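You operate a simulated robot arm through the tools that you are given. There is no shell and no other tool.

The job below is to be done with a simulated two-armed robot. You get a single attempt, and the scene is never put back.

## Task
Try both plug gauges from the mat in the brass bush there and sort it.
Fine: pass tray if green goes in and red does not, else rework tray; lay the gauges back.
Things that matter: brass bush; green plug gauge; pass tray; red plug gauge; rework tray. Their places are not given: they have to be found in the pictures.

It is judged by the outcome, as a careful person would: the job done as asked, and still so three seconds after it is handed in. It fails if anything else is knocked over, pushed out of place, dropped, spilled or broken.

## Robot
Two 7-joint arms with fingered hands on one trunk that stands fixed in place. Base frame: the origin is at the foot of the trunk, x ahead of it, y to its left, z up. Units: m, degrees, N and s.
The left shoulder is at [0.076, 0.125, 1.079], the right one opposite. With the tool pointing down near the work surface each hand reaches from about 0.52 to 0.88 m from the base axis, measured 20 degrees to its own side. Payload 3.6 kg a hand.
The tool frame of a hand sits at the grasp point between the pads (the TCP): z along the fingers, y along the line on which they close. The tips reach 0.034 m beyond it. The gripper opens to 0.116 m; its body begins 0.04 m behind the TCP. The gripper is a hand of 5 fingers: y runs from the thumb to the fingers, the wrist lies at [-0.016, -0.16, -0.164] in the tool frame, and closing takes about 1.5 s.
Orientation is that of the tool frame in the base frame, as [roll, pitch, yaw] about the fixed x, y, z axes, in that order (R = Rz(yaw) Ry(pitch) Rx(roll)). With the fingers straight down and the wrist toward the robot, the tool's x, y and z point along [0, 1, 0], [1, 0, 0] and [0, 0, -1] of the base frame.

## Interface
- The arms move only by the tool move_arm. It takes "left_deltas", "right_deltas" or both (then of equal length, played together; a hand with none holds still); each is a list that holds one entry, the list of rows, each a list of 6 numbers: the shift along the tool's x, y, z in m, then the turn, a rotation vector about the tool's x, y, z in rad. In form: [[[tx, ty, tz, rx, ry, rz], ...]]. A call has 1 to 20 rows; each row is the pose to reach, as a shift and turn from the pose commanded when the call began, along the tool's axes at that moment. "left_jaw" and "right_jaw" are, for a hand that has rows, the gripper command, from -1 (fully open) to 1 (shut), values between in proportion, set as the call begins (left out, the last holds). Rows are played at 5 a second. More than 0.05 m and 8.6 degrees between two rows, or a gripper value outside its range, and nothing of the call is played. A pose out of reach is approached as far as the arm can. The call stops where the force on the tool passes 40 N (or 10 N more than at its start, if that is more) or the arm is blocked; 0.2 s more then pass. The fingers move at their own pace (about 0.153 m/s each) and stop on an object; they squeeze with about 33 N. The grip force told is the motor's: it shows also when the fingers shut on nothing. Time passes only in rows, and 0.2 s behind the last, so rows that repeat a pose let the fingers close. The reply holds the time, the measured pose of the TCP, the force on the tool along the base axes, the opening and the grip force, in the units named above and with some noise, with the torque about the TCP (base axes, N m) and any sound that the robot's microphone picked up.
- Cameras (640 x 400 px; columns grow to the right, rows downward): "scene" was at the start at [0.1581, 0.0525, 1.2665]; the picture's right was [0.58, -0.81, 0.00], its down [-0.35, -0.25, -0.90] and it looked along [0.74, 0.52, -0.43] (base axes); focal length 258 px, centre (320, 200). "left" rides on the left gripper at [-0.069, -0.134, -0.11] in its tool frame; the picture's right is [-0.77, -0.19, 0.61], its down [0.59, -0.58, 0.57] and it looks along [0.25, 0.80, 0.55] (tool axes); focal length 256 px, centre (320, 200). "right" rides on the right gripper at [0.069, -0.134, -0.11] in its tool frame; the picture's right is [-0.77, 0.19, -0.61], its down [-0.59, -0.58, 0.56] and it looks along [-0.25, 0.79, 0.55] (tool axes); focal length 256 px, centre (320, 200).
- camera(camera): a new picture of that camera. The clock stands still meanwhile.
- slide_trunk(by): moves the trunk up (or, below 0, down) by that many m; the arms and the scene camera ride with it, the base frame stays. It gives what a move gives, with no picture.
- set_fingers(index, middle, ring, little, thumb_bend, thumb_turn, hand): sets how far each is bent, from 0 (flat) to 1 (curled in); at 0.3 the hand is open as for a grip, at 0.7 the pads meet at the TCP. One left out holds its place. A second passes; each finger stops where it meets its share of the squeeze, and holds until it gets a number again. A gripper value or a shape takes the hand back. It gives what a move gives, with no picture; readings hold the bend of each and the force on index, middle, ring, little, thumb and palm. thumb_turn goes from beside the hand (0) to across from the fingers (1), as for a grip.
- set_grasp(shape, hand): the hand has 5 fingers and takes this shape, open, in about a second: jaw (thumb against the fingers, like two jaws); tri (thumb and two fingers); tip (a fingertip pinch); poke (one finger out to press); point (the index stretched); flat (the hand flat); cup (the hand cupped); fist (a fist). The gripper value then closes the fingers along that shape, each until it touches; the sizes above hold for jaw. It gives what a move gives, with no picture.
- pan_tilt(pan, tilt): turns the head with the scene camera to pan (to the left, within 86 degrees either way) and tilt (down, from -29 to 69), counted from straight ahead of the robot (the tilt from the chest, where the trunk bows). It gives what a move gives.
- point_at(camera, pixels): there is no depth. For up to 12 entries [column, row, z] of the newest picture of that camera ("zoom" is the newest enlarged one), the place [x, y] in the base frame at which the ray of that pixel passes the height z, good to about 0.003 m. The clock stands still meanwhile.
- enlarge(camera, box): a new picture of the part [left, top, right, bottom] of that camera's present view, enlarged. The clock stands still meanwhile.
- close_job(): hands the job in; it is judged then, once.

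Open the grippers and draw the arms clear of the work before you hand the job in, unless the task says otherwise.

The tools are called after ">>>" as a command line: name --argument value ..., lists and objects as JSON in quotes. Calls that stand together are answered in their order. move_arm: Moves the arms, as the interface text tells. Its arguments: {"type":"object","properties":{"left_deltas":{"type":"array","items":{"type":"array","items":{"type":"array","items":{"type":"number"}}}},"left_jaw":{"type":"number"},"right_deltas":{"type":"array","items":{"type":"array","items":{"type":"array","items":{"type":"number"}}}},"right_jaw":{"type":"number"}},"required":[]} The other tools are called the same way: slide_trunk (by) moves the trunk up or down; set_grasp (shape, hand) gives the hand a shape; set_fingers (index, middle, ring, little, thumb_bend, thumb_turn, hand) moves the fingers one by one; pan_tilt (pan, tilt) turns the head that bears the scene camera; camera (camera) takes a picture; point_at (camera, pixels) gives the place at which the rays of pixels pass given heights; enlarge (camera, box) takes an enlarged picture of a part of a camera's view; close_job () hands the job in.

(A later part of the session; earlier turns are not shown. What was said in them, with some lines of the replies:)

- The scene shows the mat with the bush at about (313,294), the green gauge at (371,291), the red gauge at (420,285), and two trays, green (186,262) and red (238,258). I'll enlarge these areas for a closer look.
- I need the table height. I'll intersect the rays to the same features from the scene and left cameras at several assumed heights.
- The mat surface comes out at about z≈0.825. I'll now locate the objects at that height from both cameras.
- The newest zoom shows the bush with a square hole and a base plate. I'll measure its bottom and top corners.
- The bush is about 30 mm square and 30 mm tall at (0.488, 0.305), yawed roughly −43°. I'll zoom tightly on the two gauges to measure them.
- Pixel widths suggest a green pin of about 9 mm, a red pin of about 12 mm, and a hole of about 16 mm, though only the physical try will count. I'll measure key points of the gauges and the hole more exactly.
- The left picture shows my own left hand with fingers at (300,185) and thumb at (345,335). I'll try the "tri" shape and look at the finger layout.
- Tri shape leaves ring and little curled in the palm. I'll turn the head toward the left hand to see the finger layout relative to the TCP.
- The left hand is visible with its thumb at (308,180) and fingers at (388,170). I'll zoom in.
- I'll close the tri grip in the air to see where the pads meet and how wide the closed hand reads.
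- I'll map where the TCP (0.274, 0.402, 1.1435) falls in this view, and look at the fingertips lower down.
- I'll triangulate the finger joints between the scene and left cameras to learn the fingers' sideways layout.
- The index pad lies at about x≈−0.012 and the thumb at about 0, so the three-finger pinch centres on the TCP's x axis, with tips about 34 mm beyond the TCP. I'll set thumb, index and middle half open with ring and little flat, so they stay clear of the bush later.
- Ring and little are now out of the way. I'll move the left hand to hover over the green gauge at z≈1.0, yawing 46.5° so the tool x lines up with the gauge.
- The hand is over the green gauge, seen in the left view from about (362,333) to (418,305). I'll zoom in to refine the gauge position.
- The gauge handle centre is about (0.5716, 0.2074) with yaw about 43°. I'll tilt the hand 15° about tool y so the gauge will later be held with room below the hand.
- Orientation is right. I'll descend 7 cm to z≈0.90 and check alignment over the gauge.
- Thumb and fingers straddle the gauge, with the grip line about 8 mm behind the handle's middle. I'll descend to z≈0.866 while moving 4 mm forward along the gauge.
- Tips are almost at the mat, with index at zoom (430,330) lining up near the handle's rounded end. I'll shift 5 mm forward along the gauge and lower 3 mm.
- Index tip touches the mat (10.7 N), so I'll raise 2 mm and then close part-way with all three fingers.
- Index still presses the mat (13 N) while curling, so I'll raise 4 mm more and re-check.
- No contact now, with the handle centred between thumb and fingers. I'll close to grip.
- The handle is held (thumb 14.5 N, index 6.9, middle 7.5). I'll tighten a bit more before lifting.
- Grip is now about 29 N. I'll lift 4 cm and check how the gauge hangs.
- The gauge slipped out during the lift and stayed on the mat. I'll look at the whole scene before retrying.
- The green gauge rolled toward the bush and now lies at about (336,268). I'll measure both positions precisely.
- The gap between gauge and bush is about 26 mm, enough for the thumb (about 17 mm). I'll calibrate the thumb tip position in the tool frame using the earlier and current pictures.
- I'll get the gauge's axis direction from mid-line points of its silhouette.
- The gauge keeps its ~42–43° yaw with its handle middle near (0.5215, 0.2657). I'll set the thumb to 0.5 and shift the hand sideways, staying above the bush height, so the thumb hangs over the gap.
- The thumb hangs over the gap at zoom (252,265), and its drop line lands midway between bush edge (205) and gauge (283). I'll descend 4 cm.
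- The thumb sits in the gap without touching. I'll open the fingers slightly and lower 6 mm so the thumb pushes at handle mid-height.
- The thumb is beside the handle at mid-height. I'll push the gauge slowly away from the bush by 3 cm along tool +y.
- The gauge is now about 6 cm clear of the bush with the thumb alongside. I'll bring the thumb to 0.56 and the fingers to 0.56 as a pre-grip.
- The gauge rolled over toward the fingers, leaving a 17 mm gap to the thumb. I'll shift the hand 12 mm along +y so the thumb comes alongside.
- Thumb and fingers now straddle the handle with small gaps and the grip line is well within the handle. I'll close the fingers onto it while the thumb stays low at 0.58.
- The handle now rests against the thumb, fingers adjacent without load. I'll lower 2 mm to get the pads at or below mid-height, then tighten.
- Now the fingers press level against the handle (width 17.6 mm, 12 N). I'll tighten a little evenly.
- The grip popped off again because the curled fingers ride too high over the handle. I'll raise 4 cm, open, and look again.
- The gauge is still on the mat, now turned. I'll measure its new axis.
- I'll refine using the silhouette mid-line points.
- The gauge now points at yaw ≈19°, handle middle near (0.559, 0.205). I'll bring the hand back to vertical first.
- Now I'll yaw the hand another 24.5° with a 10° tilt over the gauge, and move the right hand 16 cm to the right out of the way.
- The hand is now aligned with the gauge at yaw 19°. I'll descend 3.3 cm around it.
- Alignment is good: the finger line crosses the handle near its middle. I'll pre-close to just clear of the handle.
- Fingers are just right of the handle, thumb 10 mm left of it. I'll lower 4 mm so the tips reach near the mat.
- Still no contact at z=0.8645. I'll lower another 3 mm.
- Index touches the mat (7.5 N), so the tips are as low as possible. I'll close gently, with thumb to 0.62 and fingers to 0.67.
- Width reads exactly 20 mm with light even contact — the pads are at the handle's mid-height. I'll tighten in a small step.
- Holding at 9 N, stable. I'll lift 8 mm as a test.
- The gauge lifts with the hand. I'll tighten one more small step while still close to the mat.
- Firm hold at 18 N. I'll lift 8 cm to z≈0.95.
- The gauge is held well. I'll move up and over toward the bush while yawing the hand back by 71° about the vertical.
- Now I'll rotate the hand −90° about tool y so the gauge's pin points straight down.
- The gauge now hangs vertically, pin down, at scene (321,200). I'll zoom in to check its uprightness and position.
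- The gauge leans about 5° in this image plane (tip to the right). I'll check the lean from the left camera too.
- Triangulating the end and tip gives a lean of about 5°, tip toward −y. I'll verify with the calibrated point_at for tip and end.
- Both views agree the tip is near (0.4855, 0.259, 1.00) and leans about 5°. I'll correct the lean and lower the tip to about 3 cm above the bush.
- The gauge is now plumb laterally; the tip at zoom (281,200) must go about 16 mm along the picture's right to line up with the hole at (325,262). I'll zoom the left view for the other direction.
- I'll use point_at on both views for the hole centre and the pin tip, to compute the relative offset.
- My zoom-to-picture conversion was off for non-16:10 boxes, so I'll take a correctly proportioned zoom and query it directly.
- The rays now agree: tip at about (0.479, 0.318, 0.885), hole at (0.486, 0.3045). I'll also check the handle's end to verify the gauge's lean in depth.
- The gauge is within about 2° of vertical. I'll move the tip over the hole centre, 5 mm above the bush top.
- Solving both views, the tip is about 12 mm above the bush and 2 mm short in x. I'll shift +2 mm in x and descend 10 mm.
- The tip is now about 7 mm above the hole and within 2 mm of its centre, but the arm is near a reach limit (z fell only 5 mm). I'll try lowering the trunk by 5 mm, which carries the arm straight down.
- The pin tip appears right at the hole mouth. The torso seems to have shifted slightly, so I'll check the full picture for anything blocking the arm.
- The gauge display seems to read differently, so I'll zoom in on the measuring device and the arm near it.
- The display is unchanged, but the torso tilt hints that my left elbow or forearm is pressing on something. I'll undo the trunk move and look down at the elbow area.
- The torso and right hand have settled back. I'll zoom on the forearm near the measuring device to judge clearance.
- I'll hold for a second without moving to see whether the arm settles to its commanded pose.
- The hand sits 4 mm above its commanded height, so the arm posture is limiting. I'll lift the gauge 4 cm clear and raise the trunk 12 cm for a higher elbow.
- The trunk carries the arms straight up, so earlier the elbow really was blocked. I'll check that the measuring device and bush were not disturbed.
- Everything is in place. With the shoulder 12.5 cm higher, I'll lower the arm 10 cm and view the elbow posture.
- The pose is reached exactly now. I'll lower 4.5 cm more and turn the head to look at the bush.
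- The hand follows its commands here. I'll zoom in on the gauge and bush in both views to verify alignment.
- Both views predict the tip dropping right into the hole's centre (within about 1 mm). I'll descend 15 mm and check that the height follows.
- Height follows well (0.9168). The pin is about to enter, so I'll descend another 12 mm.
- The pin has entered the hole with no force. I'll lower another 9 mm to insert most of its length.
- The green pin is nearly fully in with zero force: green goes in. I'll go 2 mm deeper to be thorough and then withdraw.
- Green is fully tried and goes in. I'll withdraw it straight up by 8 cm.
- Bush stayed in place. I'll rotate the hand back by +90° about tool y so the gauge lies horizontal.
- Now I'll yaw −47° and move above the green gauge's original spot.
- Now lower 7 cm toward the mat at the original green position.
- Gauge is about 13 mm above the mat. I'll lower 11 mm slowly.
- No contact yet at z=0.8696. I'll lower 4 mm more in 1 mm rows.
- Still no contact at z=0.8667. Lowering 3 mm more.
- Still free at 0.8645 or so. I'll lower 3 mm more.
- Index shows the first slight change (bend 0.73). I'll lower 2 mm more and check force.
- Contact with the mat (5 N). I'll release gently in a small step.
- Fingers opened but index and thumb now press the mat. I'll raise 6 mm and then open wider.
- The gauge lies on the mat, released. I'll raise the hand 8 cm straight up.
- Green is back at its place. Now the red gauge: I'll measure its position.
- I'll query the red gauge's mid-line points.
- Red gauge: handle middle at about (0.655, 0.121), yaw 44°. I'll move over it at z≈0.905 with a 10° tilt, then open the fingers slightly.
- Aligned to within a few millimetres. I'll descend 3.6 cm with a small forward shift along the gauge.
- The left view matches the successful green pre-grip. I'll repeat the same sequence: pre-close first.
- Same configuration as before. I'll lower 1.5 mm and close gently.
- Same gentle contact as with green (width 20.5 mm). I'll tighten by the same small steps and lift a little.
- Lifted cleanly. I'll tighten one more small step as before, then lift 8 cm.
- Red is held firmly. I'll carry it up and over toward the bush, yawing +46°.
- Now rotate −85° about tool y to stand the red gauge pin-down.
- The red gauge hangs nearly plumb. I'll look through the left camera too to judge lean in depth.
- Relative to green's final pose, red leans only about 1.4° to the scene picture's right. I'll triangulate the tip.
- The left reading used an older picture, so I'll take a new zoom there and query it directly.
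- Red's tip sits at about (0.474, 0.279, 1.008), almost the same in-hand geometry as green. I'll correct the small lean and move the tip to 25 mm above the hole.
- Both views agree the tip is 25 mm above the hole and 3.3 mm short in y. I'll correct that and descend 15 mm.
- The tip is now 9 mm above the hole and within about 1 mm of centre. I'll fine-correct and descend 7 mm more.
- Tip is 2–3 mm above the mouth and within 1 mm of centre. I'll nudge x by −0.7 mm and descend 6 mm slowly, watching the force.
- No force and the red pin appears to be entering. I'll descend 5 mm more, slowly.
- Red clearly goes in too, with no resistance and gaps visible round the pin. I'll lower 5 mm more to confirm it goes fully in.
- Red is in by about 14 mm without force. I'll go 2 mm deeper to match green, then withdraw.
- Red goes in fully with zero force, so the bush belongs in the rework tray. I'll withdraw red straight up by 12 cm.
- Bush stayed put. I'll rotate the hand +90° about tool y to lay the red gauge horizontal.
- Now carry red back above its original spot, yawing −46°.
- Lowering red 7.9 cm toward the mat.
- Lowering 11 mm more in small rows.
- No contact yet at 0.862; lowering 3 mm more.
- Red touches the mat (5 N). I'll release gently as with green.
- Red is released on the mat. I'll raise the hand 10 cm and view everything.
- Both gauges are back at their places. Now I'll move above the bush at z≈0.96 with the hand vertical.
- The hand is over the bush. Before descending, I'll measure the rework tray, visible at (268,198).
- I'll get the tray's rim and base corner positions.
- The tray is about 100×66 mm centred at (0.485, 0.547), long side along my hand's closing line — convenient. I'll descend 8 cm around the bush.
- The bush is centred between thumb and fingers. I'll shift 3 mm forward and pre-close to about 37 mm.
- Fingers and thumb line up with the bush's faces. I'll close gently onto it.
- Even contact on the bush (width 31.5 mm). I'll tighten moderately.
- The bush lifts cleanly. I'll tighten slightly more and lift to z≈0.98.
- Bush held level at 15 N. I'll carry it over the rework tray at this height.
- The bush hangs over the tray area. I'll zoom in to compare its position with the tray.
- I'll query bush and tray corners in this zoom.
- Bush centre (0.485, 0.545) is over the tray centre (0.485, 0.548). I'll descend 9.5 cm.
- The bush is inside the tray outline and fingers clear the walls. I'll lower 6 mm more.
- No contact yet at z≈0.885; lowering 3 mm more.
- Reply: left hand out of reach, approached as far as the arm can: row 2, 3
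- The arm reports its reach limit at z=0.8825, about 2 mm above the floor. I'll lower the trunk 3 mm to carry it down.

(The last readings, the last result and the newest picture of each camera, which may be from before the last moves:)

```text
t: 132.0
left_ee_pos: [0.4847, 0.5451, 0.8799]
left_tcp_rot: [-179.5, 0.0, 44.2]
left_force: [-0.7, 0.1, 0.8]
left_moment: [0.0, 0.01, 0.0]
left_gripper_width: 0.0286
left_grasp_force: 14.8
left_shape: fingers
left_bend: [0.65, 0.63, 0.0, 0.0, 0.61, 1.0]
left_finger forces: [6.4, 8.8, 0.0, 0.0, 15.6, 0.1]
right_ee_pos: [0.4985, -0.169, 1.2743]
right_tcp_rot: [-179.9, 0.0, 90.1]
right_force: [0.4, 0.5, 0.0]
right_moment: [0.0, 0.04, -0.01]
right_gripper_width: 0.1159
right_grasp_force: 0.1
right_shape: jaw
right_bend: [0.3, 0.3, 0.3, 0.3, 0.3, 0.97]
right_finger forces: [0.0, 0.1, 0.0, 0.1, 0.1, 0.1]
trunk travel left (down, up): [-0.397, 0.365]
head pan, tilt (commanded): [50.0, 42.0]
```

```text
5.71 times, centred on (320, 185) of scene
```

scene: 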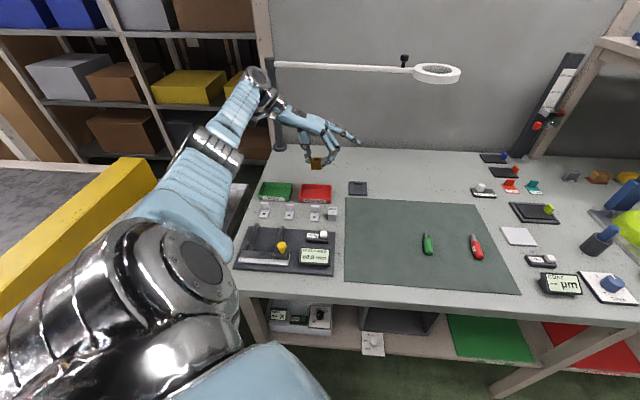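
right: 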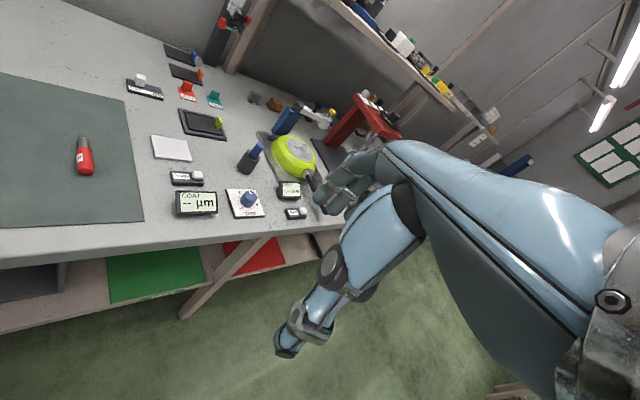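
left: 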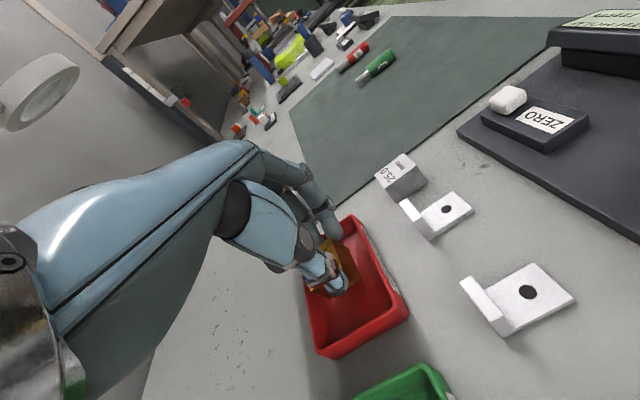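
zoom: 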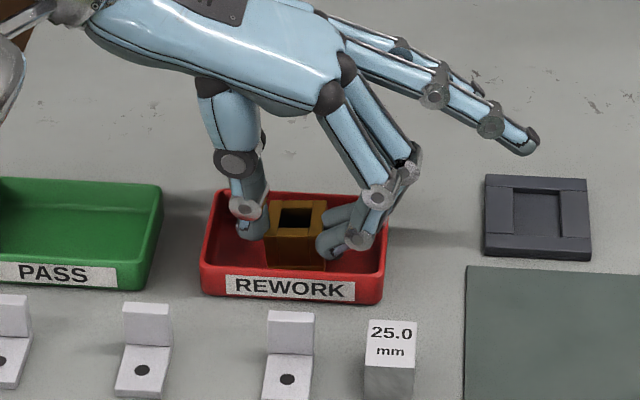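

Light contact with the tray floor (force change about 2 N, middle finger up to 8.8 N). I'll release gently.

>>> set_fingers --hand "left" --index 0.6 --middle 0.6 --thumb_bend 0.57

>>> enlarge --camera "scene" --box '[264, 150, 376, 220]'

```text
t: 133.0
left_ee_pos: [0.4852, 0.5445, 0.88]
left_tcp_rot: [-179.4, 0.0, 44.1]
left_force: [0.1, -0.2, 0.6]
left_moment: [0.02, 0.0, 0.01]
left_gripper_width: 0.0361
left_grasp_force: 0.1
left_shape: fingers
left_bend: [0.6, 0.6, 0.0, 0.0, 0.56, 1.0]
left_finger forces: [0.0, 0.0, 0.1, 0.1, 0.0, 0.0]
right_ee_pos: [0.4966, -0.1699, 1.2751]
right_tcp_rot: [180.0, 0.0, 90.0]
right_force: [-0.1, -0.5, -0.3]
right_moment: [-0.01, -0.01, -0.01]
right_gripper_width: 0.1159
right_grasp_force: 0.0
right_shape: jaw
right_bend: [0.3, 0.3, 0.3, 0.3, 0.3, 0.97]
right_finger forces: [0.1, 0.0, 0.1, 0.0, 0.0, 0.0]
trunk travel left (down, up): [-0.397, 0.365]
head pan, tilt (commanded): [50.0, 42.0]
```

```text
5.71 times, centred on (320, 185) of scene
```

zoom: 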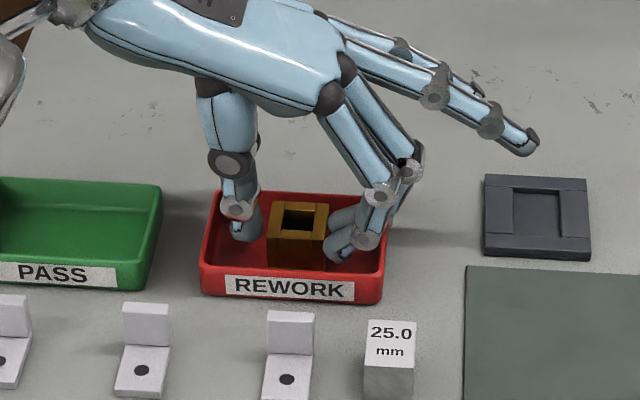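

Released: the bush stands upright in the rework tray. I'll open a bit more and lift straight up.

>>> set_fingers --hand "left" --index 0.56 --middle 0.56 --thumb_bend 0.53

>>> move_arm --left_deltas '[[[0, 0, -0.01, 0, 0, 0], [0, 0, -0.025, 0, 0, 0], [0, 0, -0.05, 0, 0, 0], [0, 0, -0.08, 0, 0, 0], [0, 0, -0.12, 0, 0, 0]]]'

>>> camera --camera "scene"

>>> enlarge --camera "scene" --box '[264, 150, 376, 220]'

```text
t: 134.0
left_ee_pos: [0.4863, 0.5437, 0.8788]
left_tcp_rot: [-179.4, -0.1, 44.2]
left_force: [0.0, 0.6, -0.4]
left_moment: [-0.02, -0.01, 0.02]
left_gripper_width: 0.0456
left_grasp_force: 0.0
left_shape: fingers
left_bend: [0.56, 0.56, 0.0, 0.0, 0.53, 1.0]
left_finger forces: [0.1, 0.1, 0.0, 0.0, 0.0, 0.0]
right_ee_pos: [0.4981, -0.1692, 1.2749]
right_tcp_rot: [-180.0, 0.0, 89.9]
right_force: [-0.4, -0.2, -0.5]
right_moment: [0.0, -0.01, 0.01]
right_gripper_width: 0.1159
right_grasp_force: 0.0
right_shape: jaw
right_bend: [0.3, 0.3, 0.3, 0.3, 0.3, 0.97]
right_finger forces: [0.0, 0.0, 0.0, 0.0, 0.0, 0.1]
trunk travel left (down, up): [-0.397, 0.365]
head pan, tilt (commanded): [50.0, 42.0]
```

```text
t: 135.2
left_ee_pos: [0.4875, 0.5442, 0.9978]
left_tcp_rot: [-179.4, 0.0, 44.3]
left_force: [0.4, -0.2, -0.2]
left_moment: [0.02, -0.01, -0.03]
left_gripper_width: 0.0459
left_grasp_force: 0.1
left_shape: fingers
left_bend: [0.56, 0.56, 0.0, 0.0, 0.53, 1.0]
left_finger forces: [0.1, 0.1, 0.1, 0.0, 0.0, 0.0]
right_ee_pos: [0.4984, -0.1702, 1.2754]
right_tcp_rot: [-179.9, 0.0, 90.1]
right_force: [-0.3, -0.4, 0.0]
right_moment: [0.0, -0.02, 0.02]
right_gripper_width: 0.116
right_grasp_force: 0.2
right_shape: jaw
right_bend: [0.3, 0.3, 0.3, 0.3, 0.3, 0.97]
right_finger forces: [0.0, 0.0, 0.0, 0.0, 0.0, 0.0]
trunk travel left (down, up): [-0.397, 0.365]
head pan, tilt (commanded): [50.0, 42.0]
```

```text
taken
```

scene: 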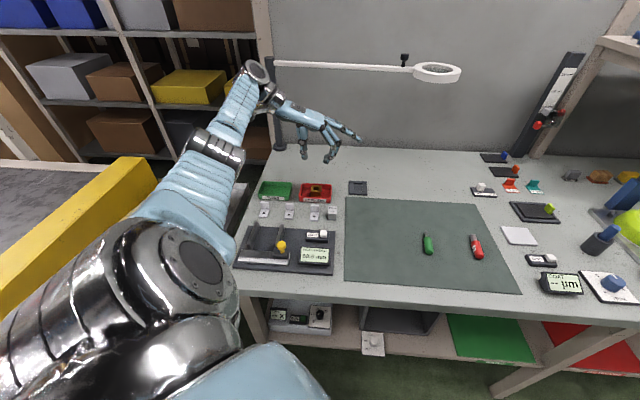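

```text
5.71 times, centred on (320, 185) of scene
```

zoom: 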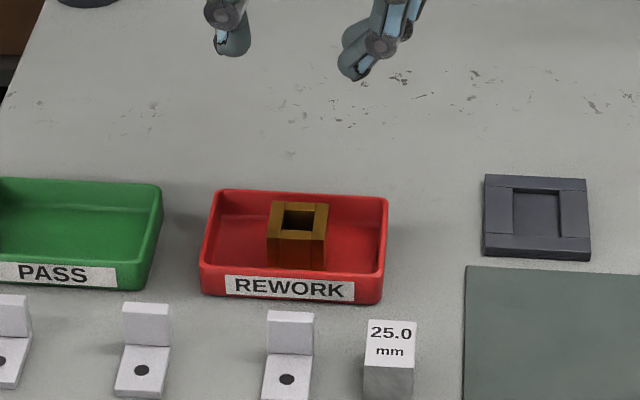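

The bush stands in the rework tray, gauges on the mat, everything else undisturbed. I'll draw the left arm up and back toward its start pose.

>>> move_arm --left_deltas '[[[-0.01, 0, -0.035, 0, 0, -0.04], [-0.03, -0.002, -0.065, 0, 0, -0.12], [-0.055, -0.006, -0.095, 0, 0, -0.2], [-0.085, -0.012, -0.12, 0, 0, -0.28], [-0.115, -0.018, -0.145, 0, 0, -0.36], [-0.145, -0.025, -0.165, 0, 0, -0.45], [-0.175, -0.032, -0.185, 0, 0, -0.55], [-0.205, -0.039, -0.205, 0, 0, -0.65], [-0.23, -0.044, -0.225, 0, 0, -0.73], [-0.2515, -0.0479, -0.245, 0, 0, -0.8]]]'

>>> set_grasp --hand "left" --shape "jaw"

>>> camera --camera "scene"

```text
t: 137.4
left_ee_pos: [0.2731, 0.3989, 1.2469]
left_tcp_rot: [-179.5, -0.4, 90.2]
left_force: [0.2, -0.7, 1.3]
left_moment: [0.0, -0.03, 0.0]
left_gripper_width: 0.0457
left_grasp_force: 0.0
left_shape: fingers
left_bend: [0.56, 0.56, 0.0, 0.0, 0.53, 1.0]
left_finger forces: [0.0, 0.0, 0.0, 0.0, 0.0, 0.1]
right_ee_pos: [0.4982, -0.1706, 1.2744]
right_tcp_rot: [180.0, -0.1, 90.0]
right_force: [0.0, 0.0, 0.1]
right_moment: [-0.01, 0.02, -0.02]
right_gripper_width: 0.1159
right_grasp_force: 0.0
right_shape: jaw
right_bend: [0.3, 0.3, 0.3, 0.3, 0.3, 0.97]
right_finger forces: [0.0, 0.0, 0.0, 0.0, 0.1, 0.0]
trunk travel left (down, up): [-0.397, 0.365]
head pan, tilt (commanded): [50.0, 42.0]
```

```text
t: 138.3
left_ee_pos: [0.2733, 0.3995, 1.2455]
left_tcp_rot: [-179.6, -0.4, 90.0]
left_force: [0.7, 0.1, -0.6]
left_moment: [0.04, -0.02, -0.02]
left_gripper_width: 0.1158
left_grasp_force: 0.0
left_shape: jaw
left_bend: [0.3, 0.3, 0.3, 0.3, 0.3, 0.97]
left_finger forces: [0.0, 0.1, 0.1, 0.1, 0.1, 0.2]
right_ee_pos: [0.4967, -0.1683, 1.274]
right_tcp_rot: [-179.9, -0.1, 90.0]
right_force: [-0.2, -0.1, -0.3]
right_moment: [0.02, -0.02, 0.0]
right_gripper_width: 0.116
right_grasp_force: 0.0
right_shape: jaw
right_bend: [0.3, 0.3, 0.3, 0.3, 0.3, 0.97]
right_finger forces: [0.0, 0.1, 0.0, 0.0, 0.0, 0.1]
trunk travel left (down, up): [-0.397, 0.365]
head pan, tilt (commanded): [50.0, 42.0]
```

```text
taken
```

scene: 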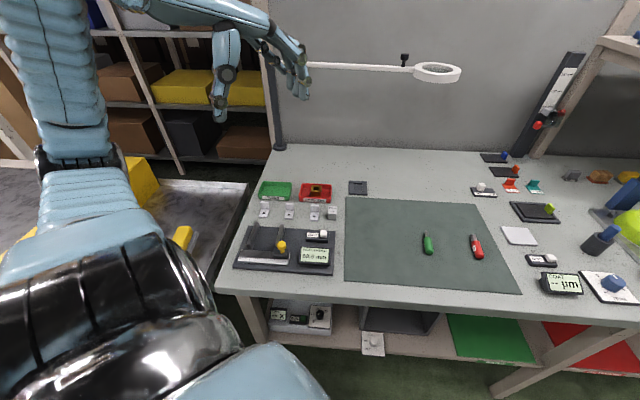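

The arm is clear and both grippers are open. I'll do a final close check of the mat and trays.

>>> enlarge --camera "scene" --box '[230, 170, 390, 270]'

>>> enlarge --camera "scene" --box '[380, 190, 540, 290]'

```text
4.00 times, centred on (310, 220) of scene
```

zoom: 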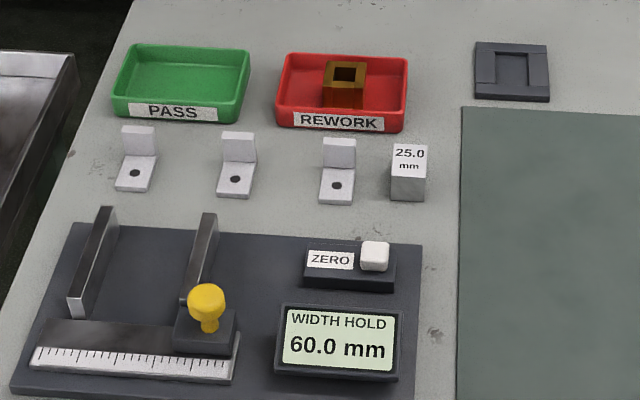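

```text
4.00 times, centred on (460, 240) of scene
```

zoom: 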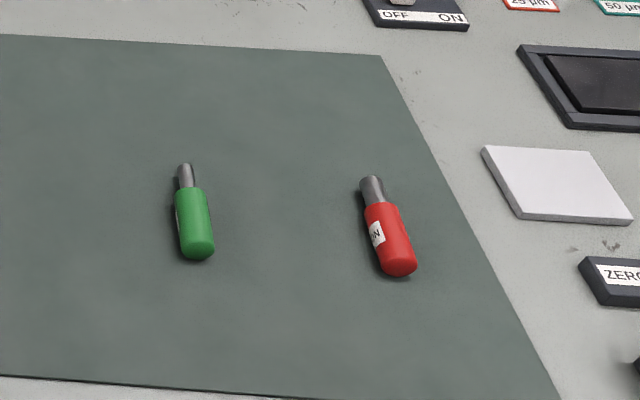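

The bush is in the rework tray because both gauges went in. Both gauges are back on the mat, the arms are clear and the grippers open, so I'm handing the job in.

>>> close_job

```text
The job is handed in.
```

I tried both gauges in the brass bush and both went in freely, so the bush is standing in the rework tray. I've handed the job in but got no verdict back.

- **Green gauge:** it went in about 16 mm with no force.
- **Red gauge:** it also went in about 16 mm with no force. Because red should not go in, the bush does not pass.
- **Gauges:** both are lying back on the mat close to where they started.

**Green slipped:** on my first two attempts to pick up the green gauge, it slipped out of the fingers. It rolled on the mat towards the bush, stopped short of it, and did not leave the mat.

**Arm blocked:** early on, the left arm seemed to be blocked, possibly by touching something near the measuring device on its left. I lifted it away and changed posture. The final close-ups show the device still reading 60.0 mm, and nothing else looked out of place.

Both arms are drawn clear with the grippers open.
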